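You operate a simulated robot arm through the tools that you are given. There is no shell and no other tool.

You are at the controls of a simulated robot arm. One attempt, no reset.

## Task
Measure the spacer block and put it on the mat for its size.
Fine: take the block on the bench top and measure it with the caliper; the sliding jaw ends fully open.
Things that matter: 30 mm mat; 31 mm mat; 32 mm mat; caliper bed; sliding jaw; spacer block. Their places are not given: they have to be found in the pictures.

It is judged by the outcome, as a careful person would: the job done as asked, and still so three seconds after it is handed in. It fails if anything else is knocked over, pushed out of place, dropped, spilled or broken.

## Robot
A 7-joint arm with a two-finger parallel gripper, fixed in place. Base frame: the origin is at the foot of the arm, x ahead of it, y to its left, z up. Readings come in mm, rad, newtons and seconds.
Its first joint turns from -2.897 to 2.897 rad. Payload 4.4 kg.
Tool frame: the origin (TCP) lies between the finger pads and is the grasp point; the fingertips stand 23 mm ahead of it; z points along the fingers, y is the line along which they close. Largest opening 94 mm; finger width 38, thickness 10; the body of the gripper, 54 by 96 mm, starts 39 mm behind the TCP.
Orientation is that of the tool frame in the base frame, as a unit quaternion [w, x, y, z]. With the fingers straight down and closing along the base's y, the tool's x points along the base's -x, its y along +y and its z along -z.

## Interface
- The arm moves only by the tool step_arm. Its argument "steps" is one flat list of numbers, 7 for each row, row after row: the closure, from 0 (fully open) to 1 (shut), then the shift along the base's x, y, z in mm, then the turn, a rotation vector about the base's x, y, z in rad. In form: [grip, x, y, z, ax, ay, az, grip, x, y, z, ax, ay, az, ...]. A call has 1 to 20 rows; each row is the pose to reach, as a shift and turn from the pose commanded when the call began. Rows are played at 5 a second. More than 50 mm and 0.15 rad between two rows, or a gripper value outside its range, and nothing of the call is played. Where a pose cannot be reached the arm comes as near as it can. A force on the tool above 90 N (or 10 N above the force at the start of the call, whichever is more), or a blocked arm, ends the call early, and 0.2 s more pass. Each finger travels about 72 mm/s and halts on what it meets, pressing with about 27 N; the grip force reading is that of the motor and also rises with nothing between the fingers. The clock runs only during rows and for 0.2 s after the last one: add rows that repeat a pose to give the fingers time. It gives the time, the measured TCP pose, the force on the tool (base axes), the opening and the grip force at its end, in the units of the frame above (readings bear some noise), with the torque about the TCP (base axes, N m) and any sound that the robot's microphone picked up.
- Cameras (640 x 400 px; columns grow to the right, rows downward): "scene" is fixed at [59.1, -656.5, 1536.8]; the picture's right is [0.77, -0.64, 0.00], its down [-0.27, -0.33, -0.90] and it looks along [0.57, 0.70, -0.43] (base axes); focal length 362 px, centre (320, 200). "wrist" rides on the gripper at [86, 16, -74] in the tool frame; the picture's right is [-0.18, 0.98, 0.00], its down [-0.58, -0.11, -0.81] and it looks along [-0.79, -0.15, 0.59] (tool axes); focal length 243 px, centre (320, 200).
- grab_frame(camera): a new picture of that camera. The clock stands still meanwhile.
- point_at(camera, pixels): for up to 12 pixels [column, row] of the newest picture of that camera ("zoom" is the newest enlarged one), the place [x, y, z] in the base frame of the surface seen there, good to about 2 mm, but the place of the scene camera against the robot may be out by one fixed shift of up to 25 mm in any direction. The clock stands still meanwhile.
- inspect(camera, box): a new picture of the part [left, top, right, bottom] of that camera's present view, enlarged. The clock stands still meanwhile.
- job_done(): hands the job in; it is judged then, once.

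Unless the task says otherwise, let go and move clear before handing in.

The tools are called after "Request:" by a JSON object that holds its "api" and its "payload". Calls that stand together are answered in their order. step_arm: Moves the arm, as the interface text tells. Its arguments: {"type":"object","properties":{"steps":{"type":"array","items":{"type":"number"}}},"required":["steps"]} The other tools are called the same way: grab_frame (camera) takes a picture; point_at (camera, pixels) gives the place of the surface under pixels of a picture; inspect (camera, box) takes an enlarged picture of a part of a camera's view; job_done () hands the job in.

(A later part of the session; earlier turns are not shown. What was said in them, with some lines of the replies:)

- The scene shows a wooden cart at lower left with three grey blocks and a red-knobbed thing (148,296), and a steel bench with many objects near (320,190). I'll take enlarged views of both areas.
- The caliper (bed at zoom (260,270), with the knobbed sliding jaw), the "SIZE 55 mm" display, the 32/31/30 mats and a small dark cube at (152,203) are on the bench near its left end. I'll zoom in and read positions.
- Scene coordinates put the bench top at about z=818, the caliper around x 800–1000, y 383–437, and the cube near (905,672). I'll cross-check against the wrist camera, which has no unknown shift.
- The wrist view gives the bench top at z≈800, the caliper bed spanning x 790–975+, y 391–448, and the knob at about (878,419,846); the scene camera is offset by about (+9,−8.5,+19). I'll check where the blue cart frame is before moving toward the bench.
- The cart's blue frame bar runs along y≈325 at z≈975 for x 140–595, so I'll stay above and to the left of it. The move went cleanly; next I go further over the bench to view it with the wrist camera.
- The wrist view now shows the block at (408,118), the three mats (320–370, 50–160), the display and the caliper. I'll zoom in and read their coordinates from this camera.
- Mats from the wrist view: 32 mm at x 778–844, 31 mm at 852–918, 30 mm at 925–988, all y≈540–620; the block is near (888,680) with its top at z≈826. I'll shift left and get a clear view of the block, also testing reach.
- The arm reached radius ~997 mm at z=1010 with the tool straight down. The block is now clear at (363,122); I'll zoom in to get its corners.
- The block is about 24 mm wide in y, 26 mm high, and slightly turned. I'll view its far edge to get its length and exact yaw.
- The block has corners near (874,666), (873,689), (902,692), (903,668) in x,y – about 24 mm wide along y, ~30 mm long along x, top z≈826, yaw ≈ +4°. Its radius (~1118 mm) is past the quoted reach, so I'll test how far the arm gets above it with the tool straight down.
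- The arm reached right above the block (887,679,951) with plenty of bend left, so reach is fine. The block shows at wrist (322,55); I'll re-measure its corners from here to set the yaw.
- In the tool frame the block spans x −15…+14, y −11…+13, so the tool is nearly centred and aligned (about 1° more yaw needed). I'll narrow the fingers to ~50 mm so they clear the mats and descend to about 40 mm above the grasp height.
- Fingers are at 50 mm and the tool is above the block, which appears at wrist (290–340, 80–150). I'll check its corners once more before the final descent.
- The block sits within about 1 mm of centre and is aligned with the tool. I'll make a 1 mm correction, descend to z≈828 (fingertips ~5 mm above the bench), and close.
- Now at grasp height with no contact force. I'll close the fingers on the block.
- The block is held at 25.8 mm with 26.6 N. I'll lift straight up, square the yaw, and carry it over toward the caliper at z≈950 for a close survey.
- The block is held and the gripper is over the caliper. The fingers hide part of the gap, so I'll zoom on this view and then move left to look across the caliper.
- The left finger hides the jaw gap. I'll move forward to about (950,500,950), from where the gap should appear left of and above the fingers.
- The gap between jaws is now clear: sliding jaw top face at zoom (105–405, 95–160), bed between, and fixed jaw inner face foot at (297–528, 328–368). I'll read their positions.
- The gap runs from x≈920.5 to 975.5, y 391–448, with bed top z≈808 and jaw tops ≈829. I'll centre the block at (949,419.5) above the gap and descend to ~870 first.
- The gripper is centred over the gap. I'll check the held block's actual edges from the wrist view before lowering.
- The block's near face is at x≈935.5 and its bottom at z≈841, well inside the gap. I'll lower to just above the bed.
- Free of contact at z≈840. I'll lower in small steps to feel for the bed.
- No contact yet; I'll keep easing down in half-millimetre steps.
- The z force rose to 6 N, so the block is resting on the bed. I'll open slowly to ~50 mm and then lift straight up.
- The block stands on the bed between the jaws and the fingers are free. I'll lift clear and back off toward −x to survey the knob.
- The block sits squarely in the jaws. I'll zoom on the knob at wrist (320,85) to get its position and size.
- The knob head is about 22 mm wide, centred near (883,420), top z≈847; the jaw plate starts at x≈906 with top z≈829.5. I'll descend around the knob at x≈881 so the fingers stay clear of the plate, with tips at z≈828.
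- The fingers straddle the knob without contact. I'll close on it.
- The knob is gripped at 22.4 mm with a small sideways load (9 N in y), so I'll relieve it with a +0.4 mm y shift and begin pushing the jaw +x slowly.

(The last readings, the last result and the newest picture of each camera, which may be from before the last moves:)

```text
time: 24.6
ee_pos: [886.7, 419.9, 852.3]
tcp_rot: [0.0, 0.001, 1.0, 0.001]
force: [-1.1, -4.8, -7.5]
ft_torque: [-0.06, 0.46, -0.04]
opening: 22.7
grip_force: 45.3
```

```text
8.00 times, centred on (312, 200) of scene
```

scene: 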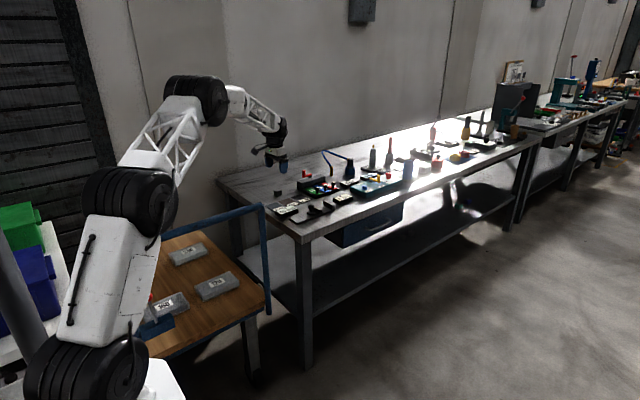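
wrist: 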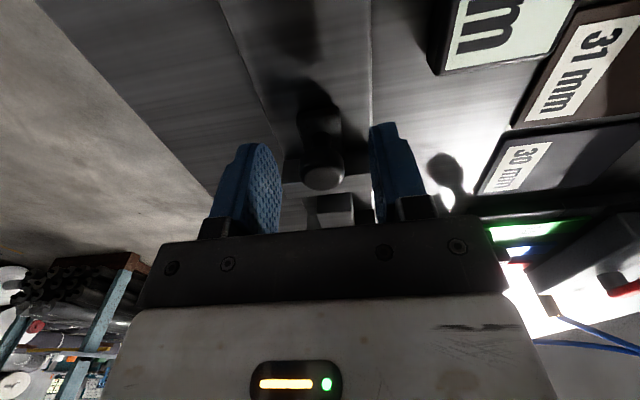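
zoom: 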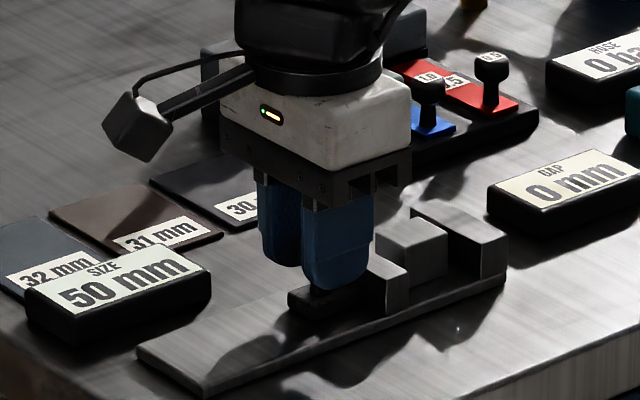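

The display now reads 50 mm, so the jaw slides with low force. I'll continue toward the block.

Request:
{"api": "step_arm", "payload": {"steps": [0.85, 2, 0, 0, 0, 0, 0, 0.85, 4, 0, 0, 0, 0, 0, 0.85, 6, 0, 0, 0, 0, 0, 0.85, 8, 0, 0, 0, 0, 0, 0.85, 10, 0, 0, 0, 0, 0, 0.85, 11, 0, 0, 0, 0, 0, 0.85, 11, 0, 0, 0, 0, 0]}}

Request:
{"api": "inspect", "payload": {"camera": "scene", "box": [272, 175, 352, 225]}}

```text
time: 26.2
ee_pos: [898.2, 419.6, 852.7]
tcp_rot: [-0.001, 0.001, 1.0, 0.001]
force: [-0.5, -24.0, -14.6]
ft_torque: [-0.38, 0.19, -0.1]
opening: 22.4
grip_force: 44.7
```

```text
8.00 times, centred on (312, 200) of scene
```

zoom: 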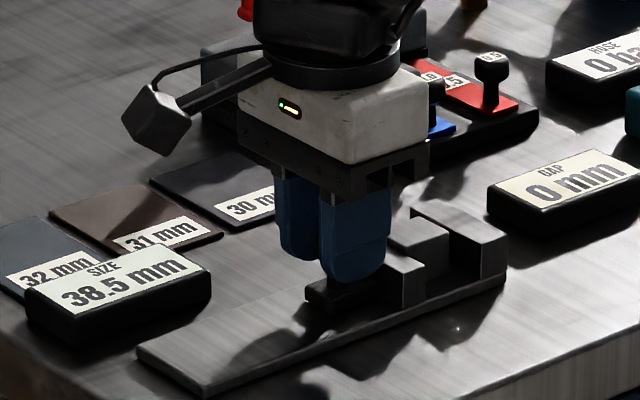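

Display reads 38.5 mm; side load has grown to −24 N in y and −15 N in z because the track is slightly skewed, so I'll trim y by −0.8 and z by −0.5 while moving the next few millimetres.

Request:
{"api": "step_arm", "payload": {"steps": [0.85, 0, -0.7, -0.4, 0, 0, 0, 0.85, 1.5, -0.75, -0.5, 0, 0, 0, 0.85, 3, -0.8, -0.5, 0, 0, 0, 0.85, 4.5, -0.85, -0.5, 0, 0, 0, 0.85, 4.5, -0.85, -0.5, 0, 0, 0]}}

Request:
{"api": "inspect", "payload": {"camera": "scene", "box": [272, 175, 352, 225]}}

```text
time: 27.4
ee_pos: [901.7, 419.3, 852.5]
tcp_rot: [0.0, 0.0, 1.0, 0.0]
force: [0.0, -27.4, -13.8]
ft_torque: [-0.4, -0.07, -0.1]
opening: 22.5
grip_force: 45.0
```

```text
8.00 times, centred on (312, 200) of scene
```

zoom: 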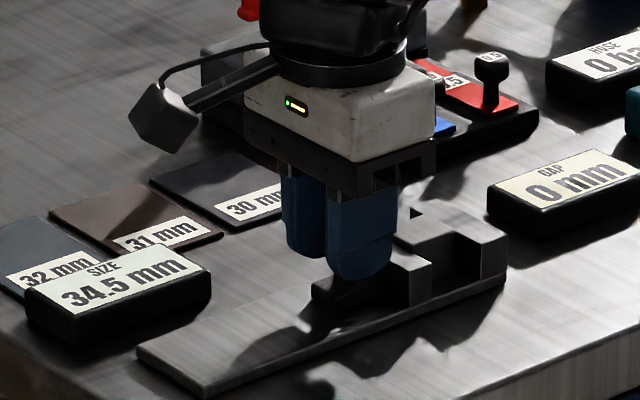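

The display reads 34.5 mm and the bed hasn't shifted in the picture. The y load is still −27 N, so I'll first relieve it with a −1.5 mm y trim before the last few millimetres.

Request:
{"api": "step_arm", "payload": {"steps": [0.85, 0, -1, -0.5, 0, 0, 0, 0.85, 0, -1.5, -0.8, 0, 0, 0, 0.85, 0, -1.5, -0.8, 0, 0, 0]}}

```text
time: 28.2
ee_pos: [902.3, 419.9, 853.0]
tcp_rot: [0.0, 0.0, 1.0, -0.001]
force: [1.6, 1.9, -10.1]
ft_torque: [0.07, 0.07, 0.02]
opening: 22.6
grip_force: 45.0
```

The side load is gone (1.9 N). Now I'll push the last few millimetres with small steps.

Request:
{"api": "step_arm", "payload": {"steps": [0.85, 1, -0.2, -0.3, 0, 0, 0, 0.85, 2, -0.4, -0.5, 0, 0, 0, 0.85, 2, -0.4, -0.5, 0, 0, 0]}}

Request:
{"api": "inspect", "payload": {"camera": "scene", "box": [272, 175, 352, 225]}}

```text
time: 29.0
ee_pos: [903.0, 419.3, 852.6]
tcp_rot: [0.002, 0.0, 1.0, 0.0]
force: [-1.7, 32.5, -4.8]
ft_torque: [0.49, 0.14, 0.12]
opening: 22.5
grip_force: 45.2
```

```text
8.00 times, centred on (312, 200) of scene
```

zoom: 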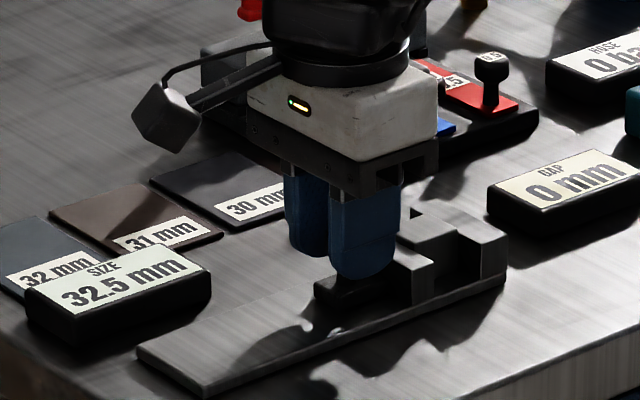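

Display reads 32.5 mm; y trim overshot (+32 N), so I'll move y back +0.6 and push +1 mm more.

Request:
{"api": "step_arm", "payload": {"steps": [0.85, 0, 0.5, 0, 0, 0, 0, 0.85, 0.5, 0.7, -0.2, 0, 0, 0, 0.85, 1, 0.7, -0.2, 0, 0, 0, 0.85, 1, 0.7, -0.2, 0, 0, 0]}}

Request:
{"api": "inspect", "payload": {"camera": "scene", "box": [272, 175, 352, 225]}}

```text
time: 30.0
ee_pos: [906.2, 418.9, 852.6]
tcp_rot: [0.001, -0.001, 1.0, 0.001]
force: [-1.1, 42.6, 14.2]
ft_torque: [0.68, 0.19, 0.12]
opening: 22.5
grip_force: 45.3
```

```text
8.00 times, centred on (312, 200) of scene
```

zoom: 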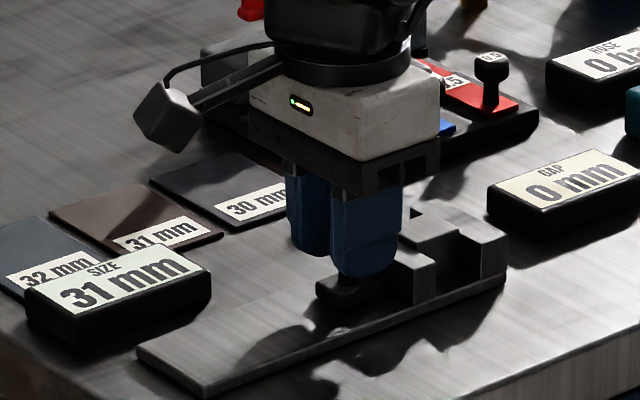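

The display reads 31 mm with little x force so far. A +43 N side load has built up, so I'll relieve it by shifting +y before checking whether the jaw goes further.

Request:
{"api": "step_arm", "payload": {"steps": [0.85, 0, 0.8, 0, 0, 0, 0, 0.85, 0, 0.8, 0, 0, 0, 0]}}

Request:
{"api": "inspect", "payload": {"camera": "scene", "box": [272, 175, 352, 225]}}

```text
time: 30.6
ee_pos: [905.3, 418.9, 853.3]
tcp_rot: [0.001, 0.0, 1.0, 0.0]
force: [-4.1, 42.7, 21.9]
ft_torque: [0.63, -0.16, 0.15]
opening: 22.4
grip_force: 45.0
```

```text
8.00 times, centred on (312, 200) of scene
```

zoom: 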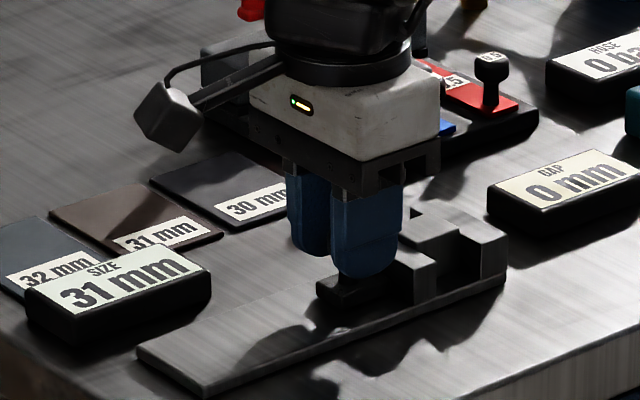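

Request:
{"api": "step_arm", "payload": {"steps": [0.85, 0, 0.5, 0.4, 0, 0, 0, 0.85, 0, 0.8, 0.8, 0, 0, 0, 0.85, 0, 0.8, 0.8, 0, 0, 0]}}

```text
time: 31.4
ee_pos: [903.6, 419.3, 852.5]
tcp_rot: [0.0, 0.001, 1.0, 0.0]
force: [1.1, 26.0, 18.4]
ft_torque: [0.36, -0.57, 0.09]
opening: 22.3
grip_force: 45.4
```

The loads are relaxing slowly; I'll simply open the fingers a little to release the knob and see what the display shows with the jaw free.

Request:
{"api": "step_arm", "payload": {"steps": [0.7, 0, 0, 0, 0, 0, 0, 0.65, 0, 0, 0, 0, 0, 0, 0.65, 0, 0, 0, 0, 0, 0]}}

Request:
{"api": "inspect", "payload": {"camera": "scene", "box": [272, 175, 352, 225]}}

Request:
{"api": "grab_frame", "payload": {"camera": "wrist"}}

```text
time: 32.2
ee_pos: [905.0, 418.5, 852.3]
tcp_rot: [0.0, 0.0, 1.0, 0.0]
force: [-0.2, 0.4, 0.8]
ft_torque: [-0.03, 0.01, -0.01]
opening: 32.7
grip_force: 0.0
```

```text
8.00 times, centred on (312, 200) of scene
```

zoom: 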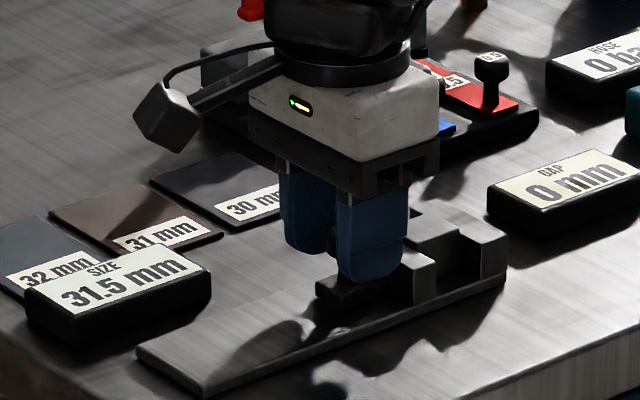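

```text
taken
```

wrist: 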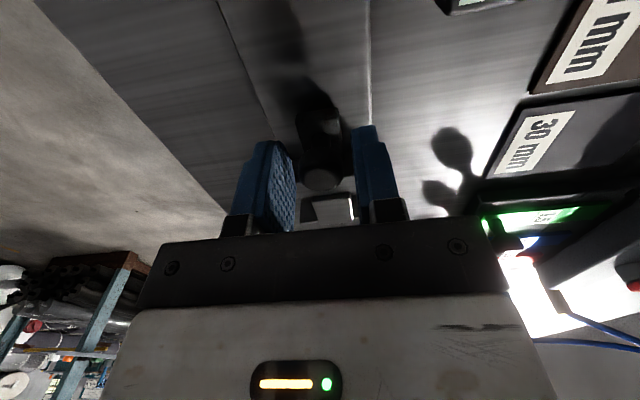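

With the knob released the display settles at 31.5 mm, so the jaw isn't firmly on the block yet. I'll lift, back off behind the knob, close the fingers and push the knob squarely from behind to get a firm reading.

Request:
{"api": "step_arm", "payload": {"steps": [0.55, 0, 0, 0, 0, 0, 0, 0.5, 0, 0, 10, 0, 0, 0, 0.5, 0, 0, 40, 0, 0, 0, 0.5, -20, 0.5, 40, 0, 0, 0, 1, -37, 1, 40, 0, 0, 0, 1, -37, 1, 40, 0, 0, 0, 1, -37, 1, 40, 0, 0, 0, 1, -37, 1, 40, 0, 0, 0]}}

Request:
{"api": "grab_frame", "payload": {"camera": "wrist"}}

Request:
{"api": "inspect", "payload": {"camera": "scene", "box": [272, 175, 352, 225]}}

```text
time: 34.0
ee_pos: [868.2, 420.1, 891.7]
tcp_rot: [0.0, 0.0, 1.0, 0.0]
force: [-0.6, 0.5, 0.1]
ft_torque: [0.0, 0.01, 0.02]
opening: 0.1
grip_force: 26.8
```

```text
taken
```

wrist: 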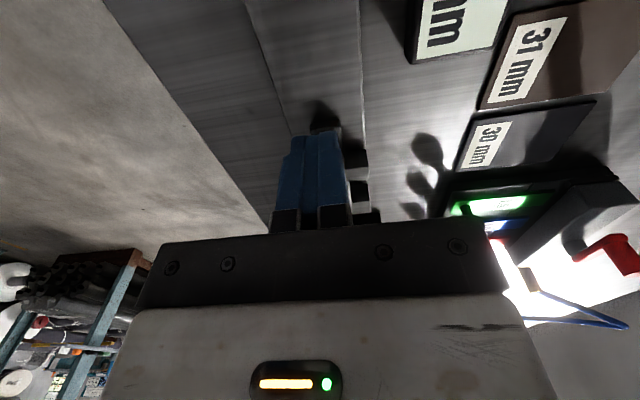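

```text
8.00 times, centred on (312, 200) of scene
```

zoom: 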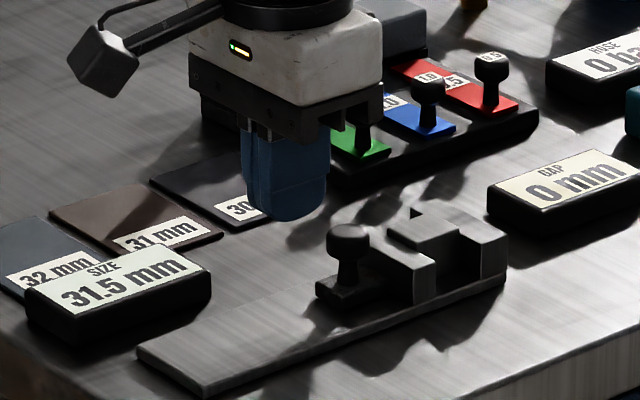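

The jaw is nearly against the block, and the closed fingers are behind the knob. I'll lower so the tips are at z≈834 and approach the knob.

Request:
{"api": "step_arm", "payload": {"steps": [1, 0, 0, -17, 0, 0, 0, 1, 0, 0, -34, 0, 0, 0, 1, 2, 0, -34, 0, 0, 0, 1, 4, 0, -34, 0, 0, 0, 1, 5, 0, -34, 0, 0, 0, 1, 5, 0, -34, 0, 0, 0]}}

Request:
{"api": "inspect", "payload": {"camera": "scene", "box": [272, 175, 352, 225]}}

```text
time: 35.4
ee_pos: [872.3, 421.2, 857.5]
tcp_rot: [0.0, 0.001, 1.0, 0.0]
force: [0.3, 0.0, 0.0]
ft_torque: [-0.03, -0.01, -0.03]
opening: 0.2
grip_force: 27.1
```

```text
8.00 times, centred on (312, 200) of scene
```

zoom: 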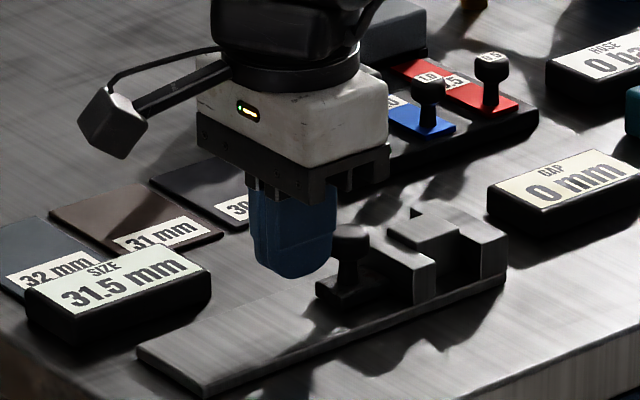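

The fingertips are level with the knob head and just behind it. I'll push forward slowly in 1 mm steps.

Request:
{"api": "step_arm", "payload": {"steps": [1, 1, 0, 0, 0, 0, 0, 1, 2, 0, 0, 0, 0, 0, 1, 3, 0, 0, 0, 0, 0, 1, 4, 0, 0, 0, 0, 0, 1, 4, 0, 0, 0, 0, 0]}}

Request:
{"api": "inspect", "payload": {"camera": "scene", "box": [272, 175, 352, 225]}}

```text
time: 36.6
ee_pos: [877.5, 420.3, 859.4]
tcp_rot: [0.0, 0.0, 1.0, 0.0]
force: [0.5, 0.1, 0.8]
ft_torque: [0.01, 0.0, 0.03]
opening: 0.0
grip_force: 26.9
```

```text
8.00 times, centred on (312, 200) of scene
```

zoom: 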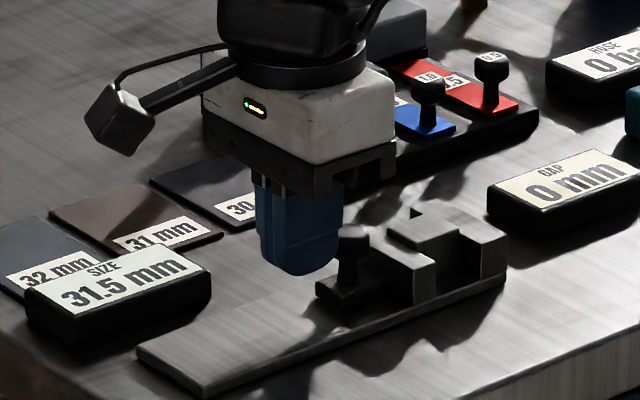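

Request:
{"api": "step_arm", "payload": {"steps": [1, 0.5, 0, 0, 0, 0, 0, 1, 1, 0, 0, 0, 0, 0, 1, 1.5, 0, 0, 0, 0, 0, 1, 2, 0, 0, 0, 0, 0]}}

Request:
{"api": "inspect", "payload": {"camera": "scene", "box": [272, 175, 352, 225]}}

```text
time: 37.6
ee_pos: [877.7, 421.1, 857.6]
tcp_rot: [-0.002, 0.0, 1.0, 0.0]
force: [-17.3, -6.3, 4.3]
ft_torque: [-0.19, 0.27, -0.12]
opening: 0.0
grip_force: 27.1
```

```text
8.00 times, centred on (312, 200) of scene
```

zoom: 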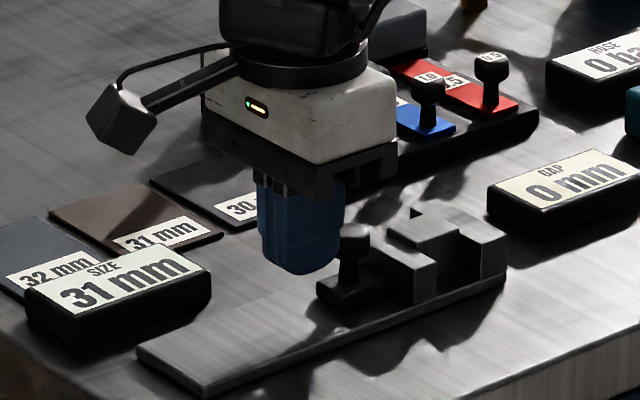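

Contact: 17 N pushing back and the display reads 31 mm. I'll push a bit harder to confirm it stays at 31.

Request:
{"api": "step_arm", "payload": {"steps": [1, 0.5, 0, 0, 0, 0, 0, 1, 1, 0, 0, 0, 0, 0, 1, 1, 0, 0, 0, 0, 0]}}

Request:
{"api": "inspect", "payload": {"camera": "scene", "box": [272, 175, 352, 225]}}

```text
time: 38.4
ee_pos: [877.6, 420.7, 857.8]
tcp_rot: [-0.001, 0.0, 1.0, -0.002]
force: [-66.0, -11.6, 15.1]
ft_torque: [-0.54, 1.09, -0.32]
opening: 0.0
grip_force: 26.5
```

```text
8.00 times, centred on (312, 200) of scene
```

zoom: 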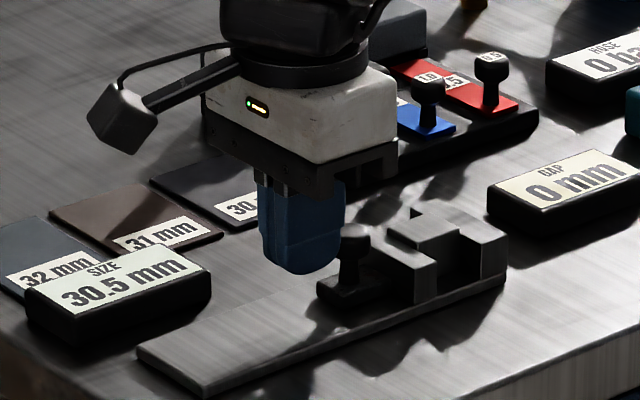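

At 66 N the display shows 30.5 mm – too much force may be compressing things, or the block was slightly skewed. I'll back off to unload and read the resting value.

Request:
{"api": "step_arm", "payload": {"steps": [1, -1, 0, 0, 0, 0, 0, 1, -2, 0, 0, 0, 0, 0, 1, -3, 0, 0, 0, 0, 0, 1, -3, 0, 0, 0, 0, 0]}}

Request:
{"api": "inspect", "payload": {"camera": "scene", "box": [272, 185, 320, 215]}}

Request:
{"api": "inspect", "payload": {"camera": "scene", "box": [308, 190, 340, 210]}}

```text
time: 39.4
ee_pos: [879.2, 421.1, 859.8]
tcp_rot: [0.0, 0.001, 1.0, 0.0]
force: [-7.3, -1.2, -3.9]
ft_torque: [0.0, 0.23, -0.02]
opening: 0.0
grip_force: 27.3
```

```text
13.33 times, centred on (296, 200) of scene
```

zoom: 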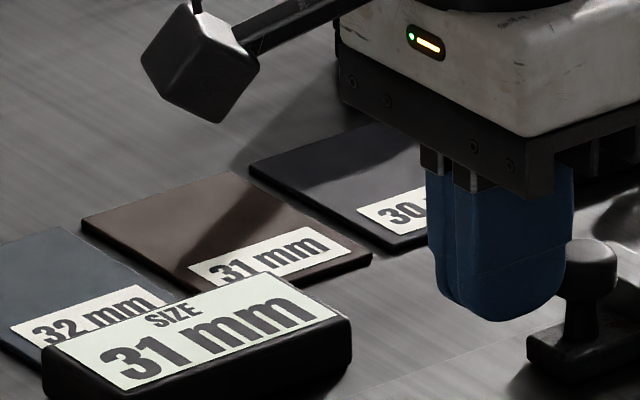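

```text
16.00 times, centred on (324, 200) of scene
```

zoom: 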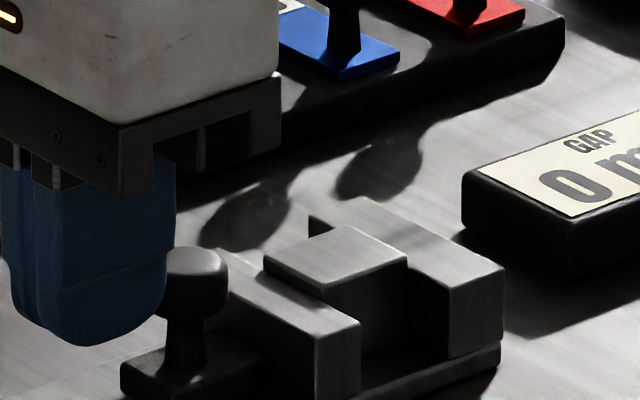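

At 7 N the display is back to 31 mm, so the 30.5 was contact compression. I'll back off completely and read the resting value.

Request:
{"api": "step_arm", "payload": {"steps": [1, -2, 0, 0, 0, 0, 0, 1, -4, 0, 0, 0, 0, 0, 1, -4, 0, 0, 0, 0, 0]}}

Request:
{"api": "inspect", "payload": {"camera": "scene", "box": [272, 185, 352, 235]}}

Request:
{"api": "grab_frame", "payload": {"camera": "wrist"}}

```text
time: 40.2
ee_pos: [872.5, 422.5, 857.4]
tcp_rot: [0.0, 0.0, 1.0, 0.001]
force: [-1.1, 1.3, 0.4]
ft_torque: [-0.02, 0.02, 0.0]
opening: 0.2
grip_force: 27.2
```

```text
8.00 times, centred on (312, 210) of scene
```

zoom: 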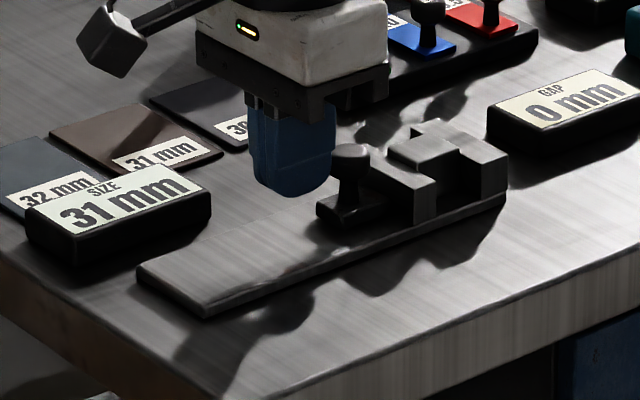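

```text
taken
```

wrist: 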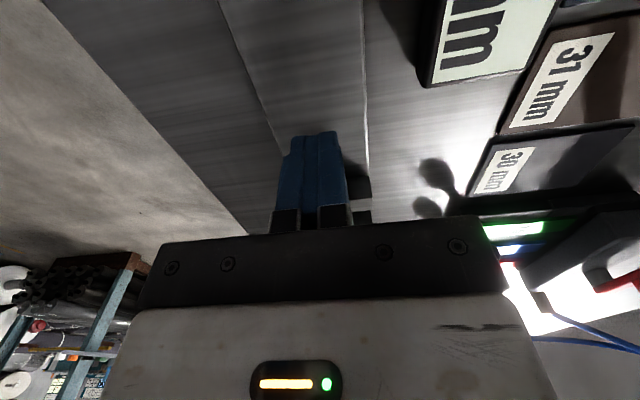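

Fully unloaded the display still reads 31 mm, and light-contact readings agree, so the block is 31 mm. Next I'll open the jaw: lift over the knob, come down on its +x side with closed fingers (tips ~4 mm above the block top), and push the knob back −x.

Request:
{"api": "step_arm", "payload": {"steps": [1, 0, 0, 20, 0, 0, 0, 1, 0, -1, 42, 0, 0, 0, 1, 35, -1, 42, 0, 0, 0, 1, 70, -1, 42, 0, 0, 0, 1, 70, -1, 25, 0, 0, 0, 1, 70, -1, 12, 0, 0, 0, 1, 70, -1, 12, 0, 0, 0]}}

Request:
{"api": "inspect", "payload": {"camera": "scene", "box": [292, 175, 356, 215]}}

Request:
{"api": "grab_frame", "payload": {"camera": "wrist"}}

```text
time: 41.8
ee_pos: [942.6, 421.3, 869.3]
tcp_rot: [0.0, 0.0, 1.0, 0.0]
force: [-0.2, 0.7, -0.3]
ft_torque: [0.01, 0.0, 0.03]
opening: 0.2
grip_force: 26.4
```

```text
10.00 times, centred on (324, 195) of scene
```

zoom: 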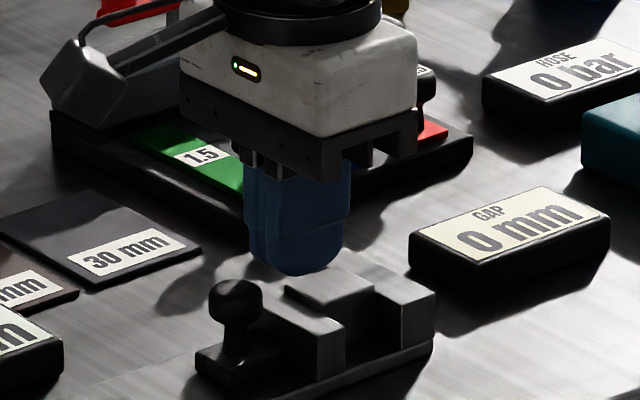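

```text
taken
```

wrist: 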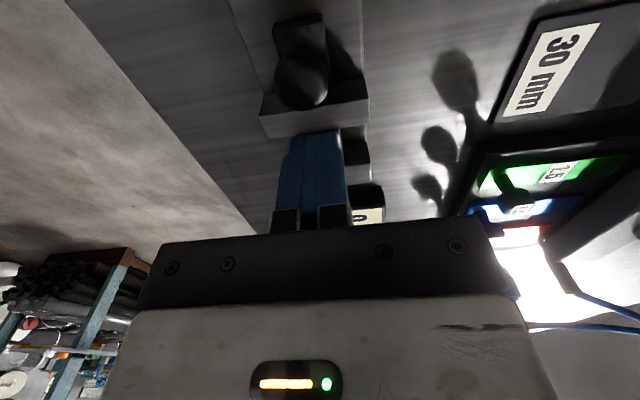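

The closed fingers are in front of the knob above the block. I'll lower 8.5 mm (tips ~838) and push −x in small steps.

Request:
{"api": "step_arm", "payload": {"steps": [1, 0, 0, -4, 0, 0, 0, 1, 0, 0, -8.5, 0, 0, 0, 1, -2, 0, -8.5, 0, 0, 0, 1, -4, 0, -8.5, 0, 0, 0, 1, -6, 0, -8.5, 0, 0, 0, 1, -8, 0, -8.5, 0, 0, 0, 1, -8, 0, -8.5, 0, 0, 0]}}

Request:
{"api": "inspect", "payload": {"camera": "scene", "box": [272, 175, 352, 225]}}

```text
time: 43.4
ee_pos: [935.6, 419.4, 861.7]
tcp_rot: [0.0, 0.0, 1.0, 0.0]
force: [0.9, -0.3, 1.5]
ft_torque: [-0.06, 0.0, 0.03]
opening: 0.0
grip_force: 27.0
```

```text
8.00 times, centred on (312, 200) of scene
```

zoom: 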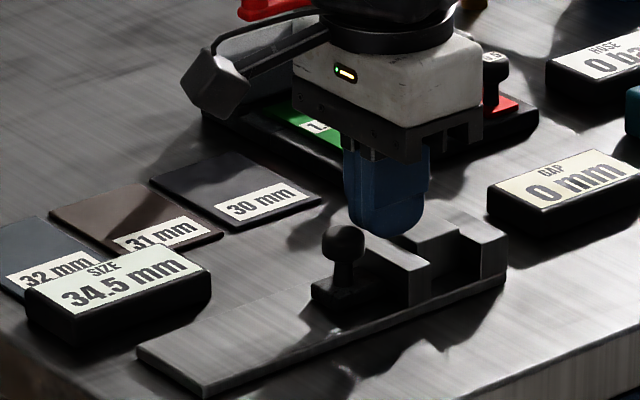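

The jaw moves back easily, display 34.5 mm. I'll continue pushing toward fully open.

Request:
{"api": "step_arm", "payload": {"steps": [1, -3, 0, 0, 0, 0, 0, 1, -6, 0, 0, 0, 0, 0, 1, -9, 0, 0, 0, 0, 0, 1, -12, 0, 0, 0, 0, 0, 1, -15, 0, 0, 0, 0, 0, 1, -18, 0, 0, 0, 0, 0, 1, -18, 0, 0, 0, 0, 0]}}

Request:
{"api": "inspect", "payload": {"camera": "scene", "box": [272, 175, 352, 225]}}

```text
time: 45.0
ee_pos: [917.2, 420.1, 860.8]
tcp_rot: [0.0, 0.0, 1.0, 0.0]
force: [-0.3, 0.7, -0.2]
ft_torque: [0.05, 0.01, -0.01]
opening: 0.1
grip_force: 26.7
```

```text
8.00 times, centred on (312, 200) of scene
```

zoom: 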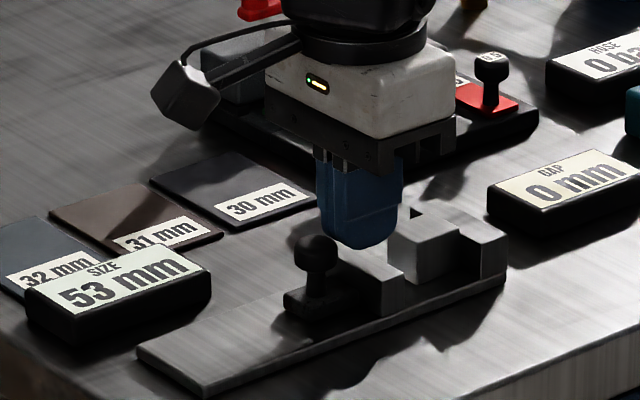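

Display 53 mm with no force. I'll go on in 1 mm steps to find the end stop.

Request:
{"api": "step_arm", "payload": {"steps": [1, -1, 0, 0, 0, 0, 0, 1, -2, 0, 0, 0, 0, 0, 1, -3, 0, 0, 0, 0, 0, 1, -3, 0, 0, 0, 0, 0]}}

Request:
{"api": "inspect", "payload": {"camera": "scene", "box": [272, 175, 352, 225]}}

```text
time: 46.0
ee_pos: [914.6, 420.5, 863.1]
tcp_rot: [0.0, 0.001, 1.0, 0.001]
force: [24.1, 4.4, -6.2]
ft_torque: [0.23, -0.67, -0.04]
opening: 0.0
grip_force: 27.2
```

```text
8.00 times, centred on (312, 200) of scene
```

zoom: 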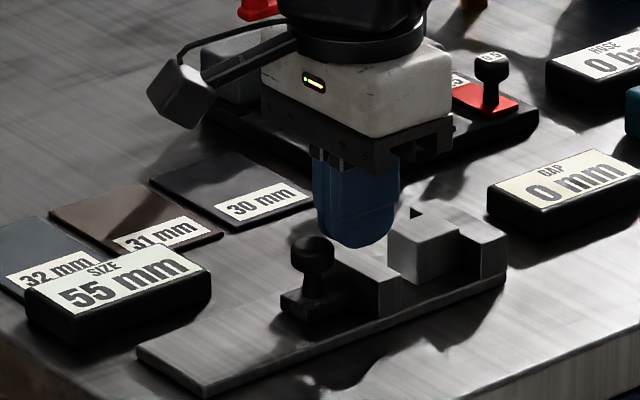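

The display reads 55 mm and 24 N of resistance shows the end stop, so the jaw is fully open. I'll back off, lift, and look at the block's new position.

Request:
{"api": "step_arm", "payload": {"steps": [1, 2, 0, 0, 0, 0, 0, 1, 4, 0, 0, 0, 0, 0, 1, 4, 0, 20, 0, 0, 0, 1, 4, 0, 50, 0, 0, 0, 0.47, 4, 0, 75, 0, 0, 0, 0.47, -10, 30, 75, 0, 0, 0, 0.47, 20, 65, 75, 0, 0, 0, 0.47, 35, 80, 75, 0, 0, 0, 0.47, 35, 80, 75, 0, 0, 0]}}

Request:
{"api": "grab_frame", "payload": {"camera": "wrist"}}

Request:
{"api": "inspect", "payload": {"camera": "scene", "box": [272, 175, 352, 225]}}

```text
time: 48.0
ee_pos: [947.5, 500.6, 937.5]
tcp_rot: [0.0, 0.0, 1.0, 0.001]
force: [-0.2, 0.1, 0.6]
ft_torque: [0.01, -0.02, 0.01]
opening: 49.6
grip_force: 0.1
```

```text
taken
```

wrist: 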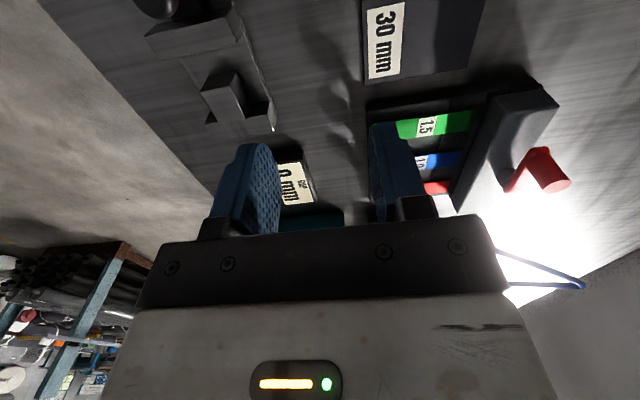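

```text
8.00 times, centred on (312, 200) of scene
```

zoom: 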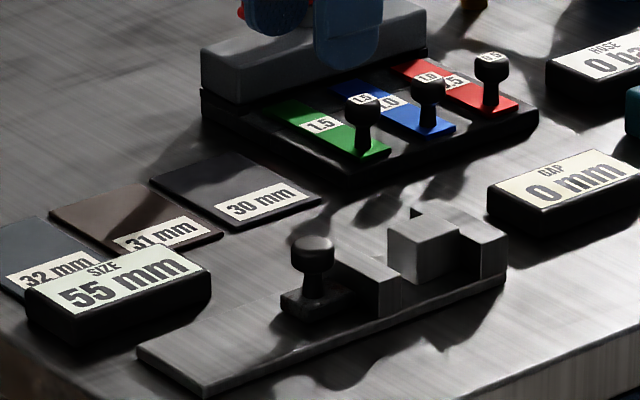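

The jaw rests at 55 mm and the block sits against the fixed jaw. I'll measure the block's location from the wrist view, at (225,95).

Request:
{"api": "inspect", "payload": {"camera": "wrist", "box": [160, 50, 288, 130]}}

Request:
{"api": "point_at", "payload": {"camera": "zoom", "pixels": [[225, 205], [395, 185], [265, 330], [430, 310], [330, 260], [300, 120], [410, 120], [245, 350], [560, 310], [545, 395], [480, 260], [330, 100]]}}

```text
5.00 times, centred on (224, 90) of wrist
```

zoom: 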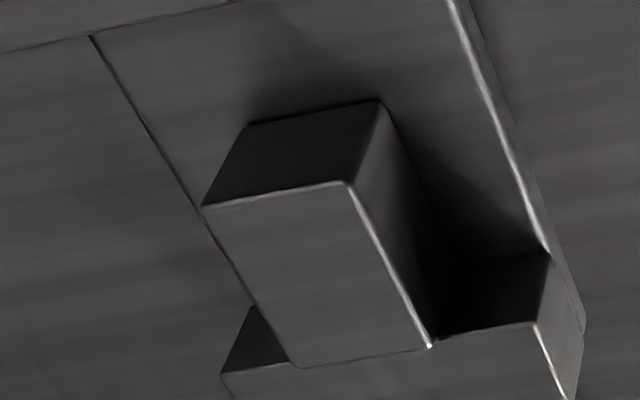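

```text
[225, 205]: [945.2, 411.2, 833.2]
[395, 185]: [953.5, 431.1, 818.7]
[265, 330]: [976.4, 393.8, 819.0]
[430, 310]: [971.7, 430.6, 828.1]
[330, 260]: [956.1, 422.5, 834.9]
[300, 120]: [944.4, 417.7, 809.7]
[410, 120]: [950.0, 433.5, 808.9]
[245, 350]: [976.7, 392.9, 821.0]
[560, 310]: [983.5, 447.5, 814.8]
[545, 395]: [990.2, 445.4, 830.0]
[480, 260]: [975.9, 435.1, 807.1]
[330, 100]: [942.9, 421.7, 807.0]
```

The block is aligned, y 408–432 (centre 420.2), x 943–975 against the fixed jaw. I'll grip it at TCP x≈953.5 so the 38 mm-wide fingers stay ~3 mm clear of the fixed jaw, approaching first to z≈870.

Request:
{"api": "step_arm", "payload": {"steps": [0.47, 2, -30, 0, 0, 0, 0, 0.47, 4, -60, 0, 0, 0, 0, 0.47, 4.2, -80.3, 0, 0, 0, 0, 0.47, 4.2, -80.3, -35, 0, 0, 0, 0.47, 4.2, -80.3, -65, 0, 0, 0, 0.47, 4.2, -80.3, -65, 0, 0, 0]}}

Request:
{"api": "inspect", "payload": {"camera": "scene", "box": [292, 175, 356, 215]}}

Request:
{"api": "grab_frame", "payload": {"camera": "wrist"}}

```text
time: 49.4
ee_pos: [955.1, 418.0, 871.3]
tcp_rot: [0.0, 0.0, 1.0, 0.0]
force: [0.1, -0.8, 0.2]
ft_torque: [0.03, 0.0, -0.03]
opening: 49.8
grip_force: 0.1
```

```text
10.00 times, centred on (324, 195) of scene
```

zoom: 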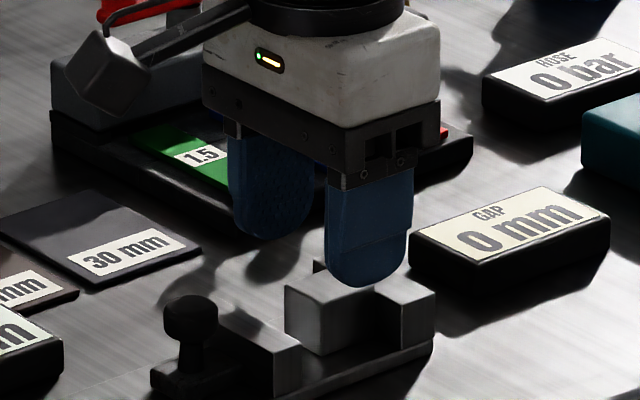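

```text
taken
```

wrist: 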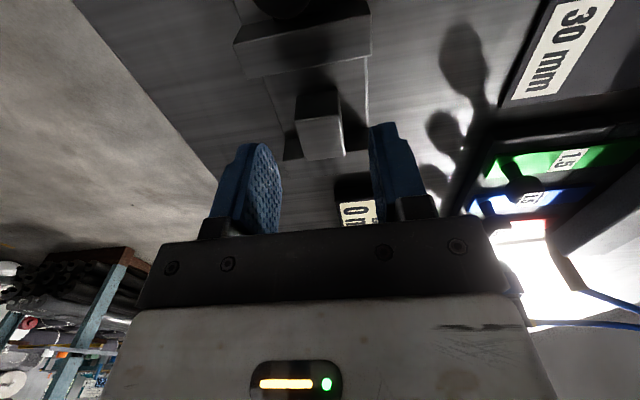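

Measured x is 955; I'll verify the clearance to the fixed jaw using the wrist view before descending.

Request:
{"api": "inspect", "payload": {"camera": "wrist", "box": [256, 80, 384, 160]}}

```text
5.00 times, centred on (320, 120) of wrist
```

zoom: 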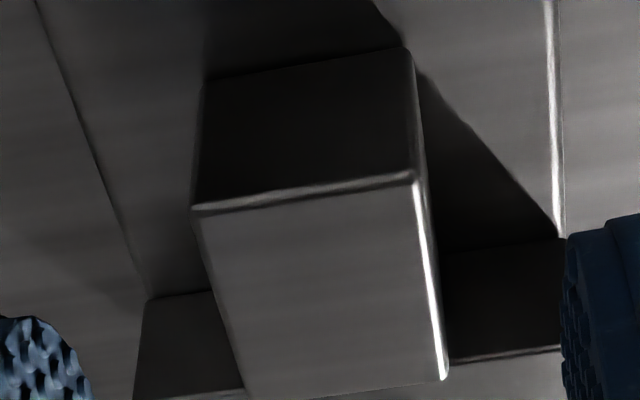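

In the tool frame the block is centred in y, and the fixed jaw face is 22 mm ahead of TCP (3 mm clear of the fingers). I'll back off 1 mm more, descend to z≈839, and grip.

Request:
{"api": "step_arm", "payload": {"steps": [0.47, -1, 0, -10, 0, 0, 0, 0.47, -1, 0, -22, 0, 0, 0, 0.47, -1, 0, -33.5, 0, 0, 0, 0.47, -1, 0, -33.5, 0, 0, 0]}}

```text
time: 50.4
ee_pos: [953.6, 421.1, 836.6]
tcp_rot: [0.001, 0.0, 1.0, 0.0]
force: [0.3, 0.2, -0.2]
ft_torque: [-0.02, 0.03, 0.02]
opening: 49.9
grip_force: 0.1
```

No contact force on the way down. Now I'll close on the block.

Request:
{"api": "step_arm", "payload": {"steps": [0.65, 0, 0, 0, 0, 0, 0, 0.72, 0, 0, 0, 0, 0, 0, 1, 0, 0, 0, 0, 0, 0, 1, 0, 0, 0, 0, 0, 0]}}

Request:
{"api": "inspect", "payload": {"camera": "scene", "box": [272, 175, 352, 225]}}

```text
time: 51.4
ee_pos: [953.5, 421.0, 837.2]
tcp_rot: [0.001, 0.0, 1.0, 0.001]
force: [0.6, 0.6, 0.0]
ft_torque: [0.03, 0.01, 0.01]
opening: 25.6
grip_force: 27.1
```

```text
8.00 times, centred on (312, 200) of scene
```

zoom: 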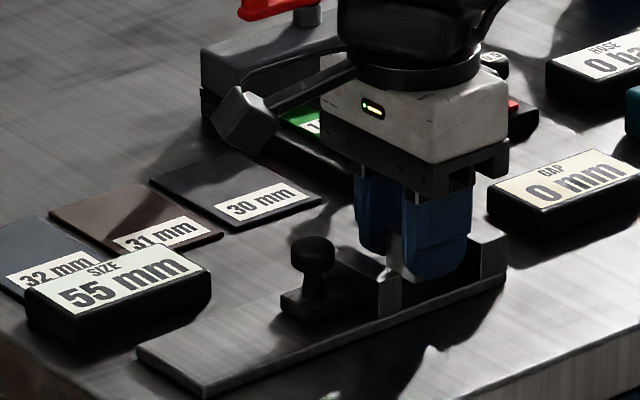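

The block is held (25.6 mm, 27 N) and the display stays at 55 mm. I'll ease it off the fixed jaw, lift, and carry it above the 31 mm mat centre at about (885,580), allowing for the block sitting ~6 mm ahead of the TCP.

Request:
{"api": "step_arm", "payload": {"steps": [1, -0.8, 0, 1.5, 0, 0, 0, 1, -1.5, 0, 8, 0, 0, 0, 1, -1.5, 0, 35, 0, 0, 0, 1, -1.5, 0, 75, 0, 0, 0, 1, -1.5, 0, 100, 0, 0, 0, 1, -15, 30, 100, 0, 0, 0, 1, -35, 65, 100, 0, 0, 0, 1, -50, 100, 100, 0, 0, 0, 1, -65, 130, 100, 0, 0, 0, 1, -73, 160, 100, 0, 0, 0, 1, -73, 160, 100, 0, 0, 0]}}

Request:
{"api": "grab_frame", "payload": {"camera": "wrist"}}

Request:
{"api": "inspect", "payload": {"camera": "scene", "box": [252, 165, 348, 225]}}

```text
time: 53.8
ee_pos: [879.3, 581.2, 936.6]
tcp_rot: [0.0, 0.001, 1.0, -0.001]
force: [-0.4, -0.2, -1.9]
ft_torque: [-0.03, 0.02, 0.01]
opening: 25.6
grip_force: 27.0
```

```text
taken
```

wrist: 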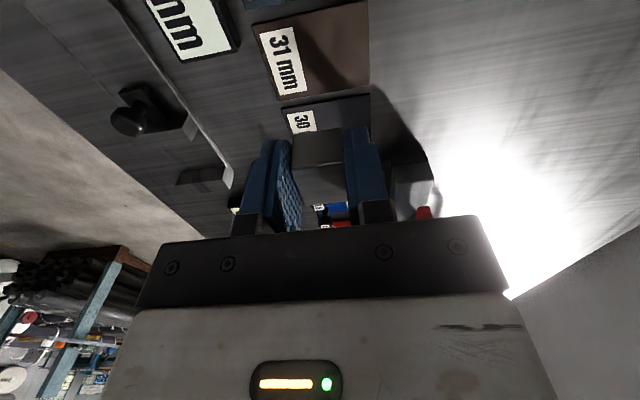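

```text
6.67 times, centred on (300, 195) of scene
```

zoom: 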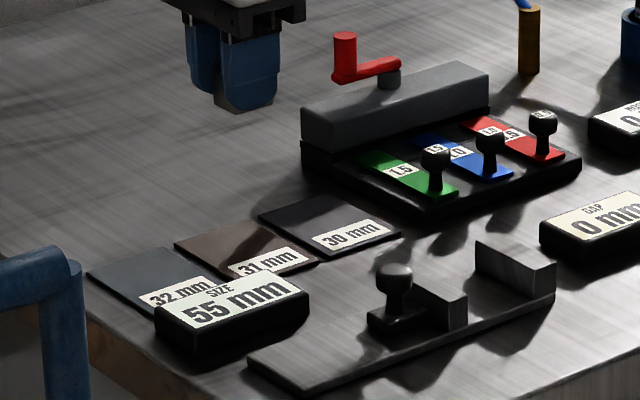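

The jaw is at 55 mm, nothing else moved, and the block hangs over the mats. I'll verify the 31 mm mat's exact corners from this view.

Request:
{"api": "inspect", "payload": {"camera": "wrist", "box": [236, 0, 396, 100]}}

Request:
{"api": "point_at", "payload": {"camera": "zoom", "pixels": [[75, 100], [515, 15], [530, 345], [185, 390], [300, 200], [450, 150], [230, 150], [400, 300], [500, 330], [190, 375]]}}

```text
4.00 times, centred on (316, 50) of wrist
```

zoom: 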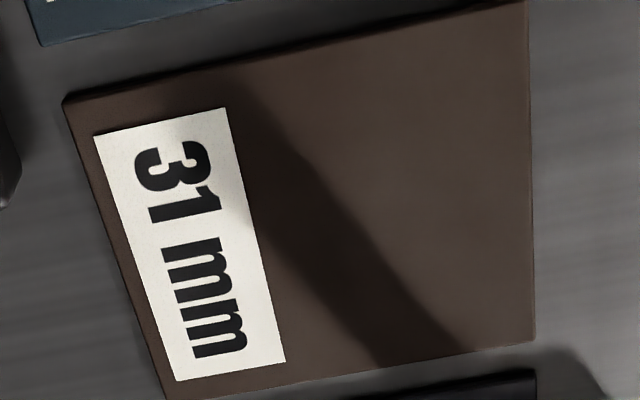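

```text
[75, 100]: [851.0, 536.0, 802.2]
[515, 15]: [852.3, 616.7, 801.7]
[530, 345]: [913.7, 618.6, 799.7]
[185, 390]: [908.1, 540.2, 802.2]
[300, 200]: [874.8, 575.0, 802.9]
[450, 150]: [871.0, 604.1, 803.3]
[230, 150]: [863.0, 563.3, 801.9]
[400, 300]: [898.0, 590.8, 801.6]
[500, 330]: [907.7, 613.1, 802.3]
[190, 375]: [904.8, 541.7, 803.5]
```

The 31 mm mat spans x 851–912, y 536–618, top z≈802. I'll shift −3 mm in x, descend to just above it, and then feel for contact.

Request:
{"api": "step_arm", "payload": {"steps": [1, -3, 1, -25, 0, 0, 0, 1, -3, 1, -55, 0, 0, 0, 1, -3, 1, -80, 0, 0, 0, 1, -3, 1, -95, 0, 0, 0, 1, -3, 1, -100, 0, 0, 0, 1, -3, 1, -100, 0, 0, 0]}}

Request:
{"api": "inspect", "payload": {"camera": "scene", "box": [252, 165, 348, 225]}}

```text
time: 55.2
ee_pos: [876.0, 580.0, 838.2]
tcp_rot: [0.0, 0.001, 1.0, 0.0]
force: [-0.3, -1.3, -0.8]
ft_torque: [0.0, -0.03, -0.02]
opening: 25.7
grip_force: 27.0
```

```text
6.67 times, centred on (300, 195) of scene
```

zoom: 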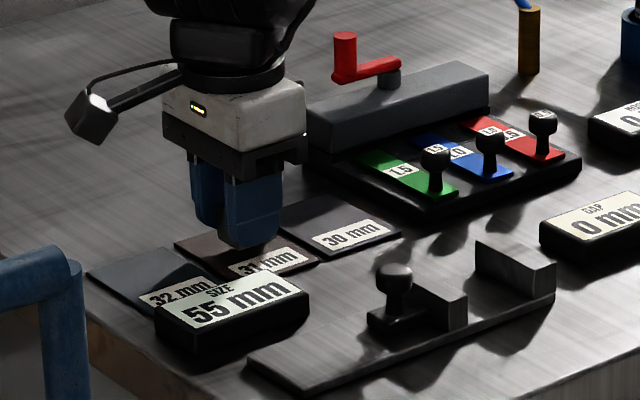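

The block hovers over the 31 mm mat without contact. I'll lower in small steps.

Request:
{"api": "step_arm", "payload": {"steps": [1, 0, 0, -1, 0, 0, 0, 1, 0, 0, -2, 0, 0, 0, 1, 0, 0, -3, 0, 0, 0, 1, 0, 0, -3, 0, 0, 0]}}

```text
time: 56.2
ee_pos: [875.7, 580.1, 834.5]
tcp_rot: [0.0, 0.0, 1.0, 0.0]
force: [0.1, 0.1, -1.3]
ft_torque: [0.0, 0.0, -0.01]
opening: 25.9
grip_force: 27.2
```

Request:
{"api": "step_arm", "payload": {"steps": [1, 0, 0, -0.5, 0, 0, 0, 1, 0, 0, -1, 0, 0, 0, 1, 0, 0, -1.5, 0, 0, 0, 1, 0, 0, -1.5, 0, 0, 0]}}

```text
time: 57.2
ee_pos: [876.8, 579.9, 832.7]
tcp_rot: [0.0, 0.0, 1.0, 0.001]
force: [-0.8, 0.5, -1.3]
ft_torque: [-0.01, 0.0, -0.01]
opening: 25.6
grip_force: 27.2
```

Request:
{"api": "step_arm", "payload": {"steps": [1, 0, 0, -0.5, 0, 0, 0, 1, 0, 0, -1, 0, 0, 0, 1, 0, 0, -1, 0, 0, 0]}}

```text
time: 58.0
ee_pos: [875.5, 581.5, 832.8]
tcp_rot: [0.0, 0.001, 1.0, 0.001]
force: [-0.6, -0.2, -1.0]
ft_torque: [0.02, 0.01, 0.0]
opening: 25.7
grip_force: 26.8
```

Request:
{"api": "step_arm", "payload": {"steps": [1, 0, 0, -0.5, 0, 0, 0, 1, 0, 0, -1, 0, 0, 0, 1, 0, 0, -1, 0, 0, 0]}}

```text
time: 58.8
ee_pos: [875.7, 581.0, 831.8]
tcp_rot: [0.001, -0.001, 1.0, 0.0]
force: [0.1, -0.1, -0.5]
ft_torque: [0.01, 0.04, 0.01]
opening: 25.6
grip_force: 26.9
```

Request:
{"api": "step_arm", "payload": {"steps": [1, 0, 0, -0.5, 0, 0, 0, 1, 0, 0, -0.7, 0, 0, 0, 1, 0, 0, -0.7, 0, 0, 0]}}

Request:
{"api": "inspect", "payload": {"camera": "scene", "box": [268, 180, 316, 210]}}

```text
time: 59.6
ee_pos: [876.7, 580.4, 831.5]
tcp_rot: [0.0, 0.001, 1.0, 0.0]
force: [-2.3, -3.2, 10.7]
ft_torque: [-0.05, 0.09, 0.01]
opening: 25.7
grip_force: 27.3
```

```text
13.33 times, centred on (292, 195) of scene
```

zoom: 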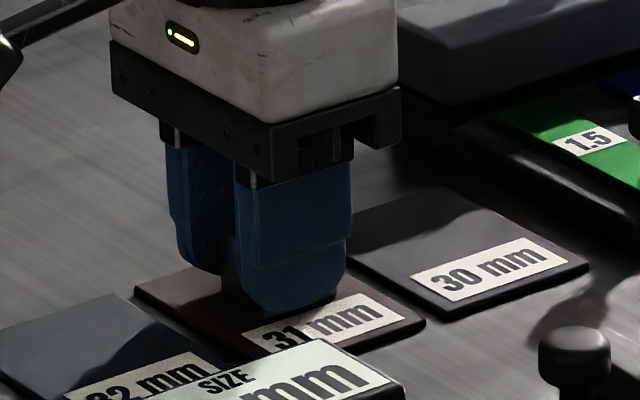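

Contact is felt (10.7 N) and the block stands on the 31 mm mat. I'll ease up 0.4 mm, open slowly to ~50 mm and lift clear.

Request:
{"api": "step_arm", "payload": {"steps": [1, 0, 0, 0.4, 0, 0, 0, 0.68, 0, 0, 0.4, 0, 0, 0, 0.6, 0, 0, 0.4, 0, 0, 0, 0.5, 0, 0, 0.8, 0, 0, 0, 0.47, 0, 0, 0.8, 0, 0, 0]}}

Request:
{"api": "inspect", "payload": {"camera": "scene", "box": [268, 180, 316, 210]}}

```text
time: 60.8
ee_pos: [875.8, 579.7, 832.0]
tcp_rot: [0.0, 0.001, 1.0, 0.0]
force: [0.3, 0.5, 0.2]
ft_torque: [0.0, 0.0, 0.0]
opening: 49.7
grip_force: 0.0
```

```text
13.33 times, centred on (292, 195) of scene
```

zoom: 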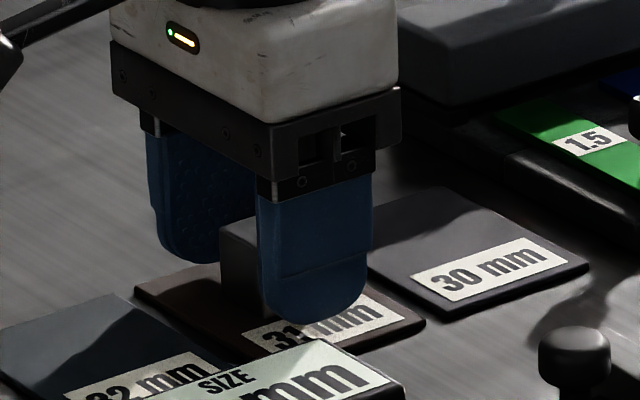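

The block stands free on the mat. I'll lift straight up and back away.

Request:
{"api": "step_arm", "payload": {"steps": [0.47, 0, 0, 10, 0, 0, 0, 0.47, 0, 0, 35, 0, 0, 0, 0.47, 0, 0, 75, 0, 0, 0, 0.47, 0, 0, 115, 0, 0, 0, 0.47, -30, 0, 150, 0, 0, 0, 0.47, -60, 0, 170, 0, 0, 0, 0.47, -60, 0, 170, 0, 0, 0]}}

Request:
{"api": "inspect", "payload": {"camera": "scene", "box": [252, 165, 348, 225]}}

Request:
{"api": "grab_frame", "payload": {"camera": "scene"}}

Request:
{"api": "grab_frame", "payload": {"camera": "wrist"}}

```text
time: 62.4
ee_pos: [814.1, 580.3, 1001.2]
tcp_rot: [0.001, 0.001, 1.0, 0.0]
force: [-0.6, 0.3, -1.2]
ft_torque: [0.01, 0.0, 0.0]
opening: 49.8
grip_force: 0.0
```

```text
6.67 times, centred on (300, 195) of scene
```

zoom: 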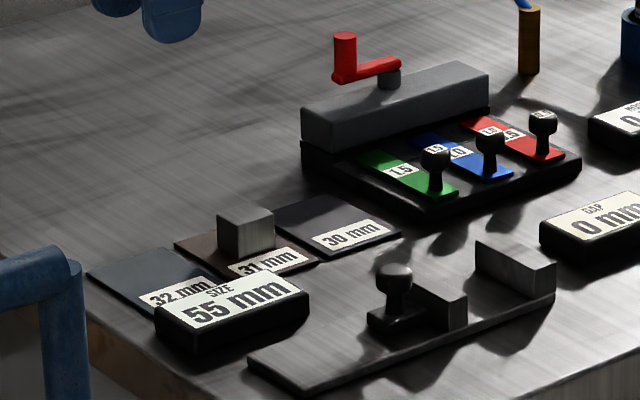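

```text
taken
```

scene: 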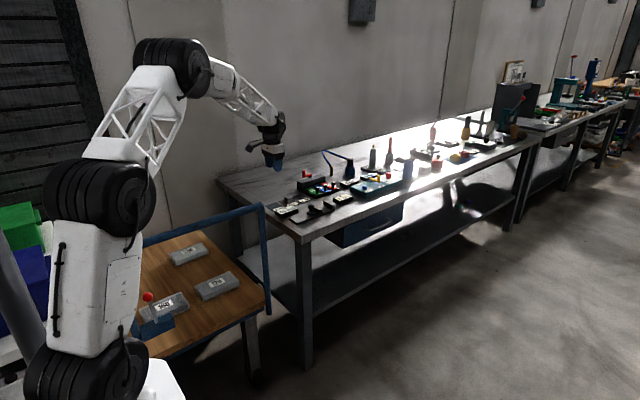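

```text
taken
```

wrist: 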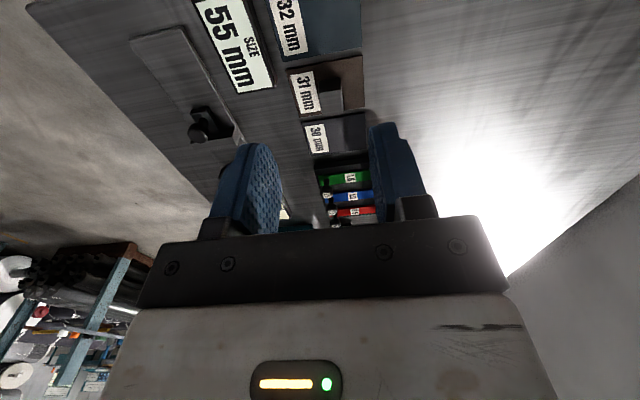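

The block stands on the 31 mm mat, the display reads 55 mm (fully open), and everything else is in place. I'll do one last close check that the block lies wholly on the mat.

Request:
{"api": "inspect", "payload": {"camera": "wrist", "box": [270, 45, 390, 120]}}

```text
5.33 times, centred on (330, 82) of wrist
```

zoom: 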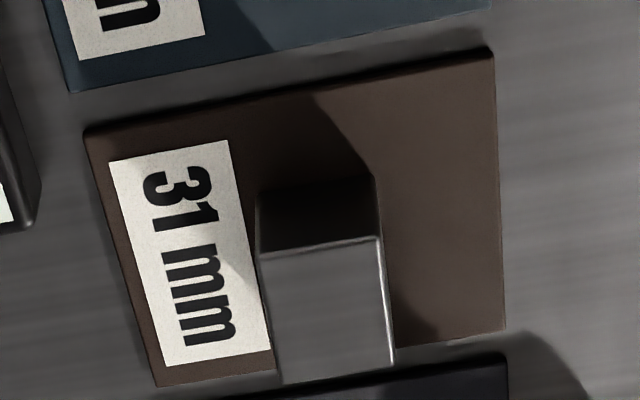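

The block's near base edge is at x≈869, so it spans about x 869–900, y 568–594, entirely within the 31 mm mat (x 851–912, y 536–618). The measurement is done, the jaw is at its 55 mm stop and the gripper is clear, so I'm handing in.

Request:
{"api": "job_done", "payload": {}}

```text
The job is handed in.
```

The spacer block measured 31 mm, and it now stands entirely on the 31 mm mat. The job is handed in.

- **Measurement:** the display read 31 mm with the jaw lightly pressed (7 to 17 N), and still 31 mm after I backed off. It dipped to 30.5 mm once, when I pushed harder (66 N), and went back to 31 mm when I eased off. I took the dip as the block or jaw giving slightly under the extra force.
- **Caliper:** the sliding jaw is fully open. The display reads 55 mm, and I felt the jaw reach its end stop there.
- **Everything else:** in the last pictures nothing else on the bench or cart had moved. The gripper is open and well above the bench.
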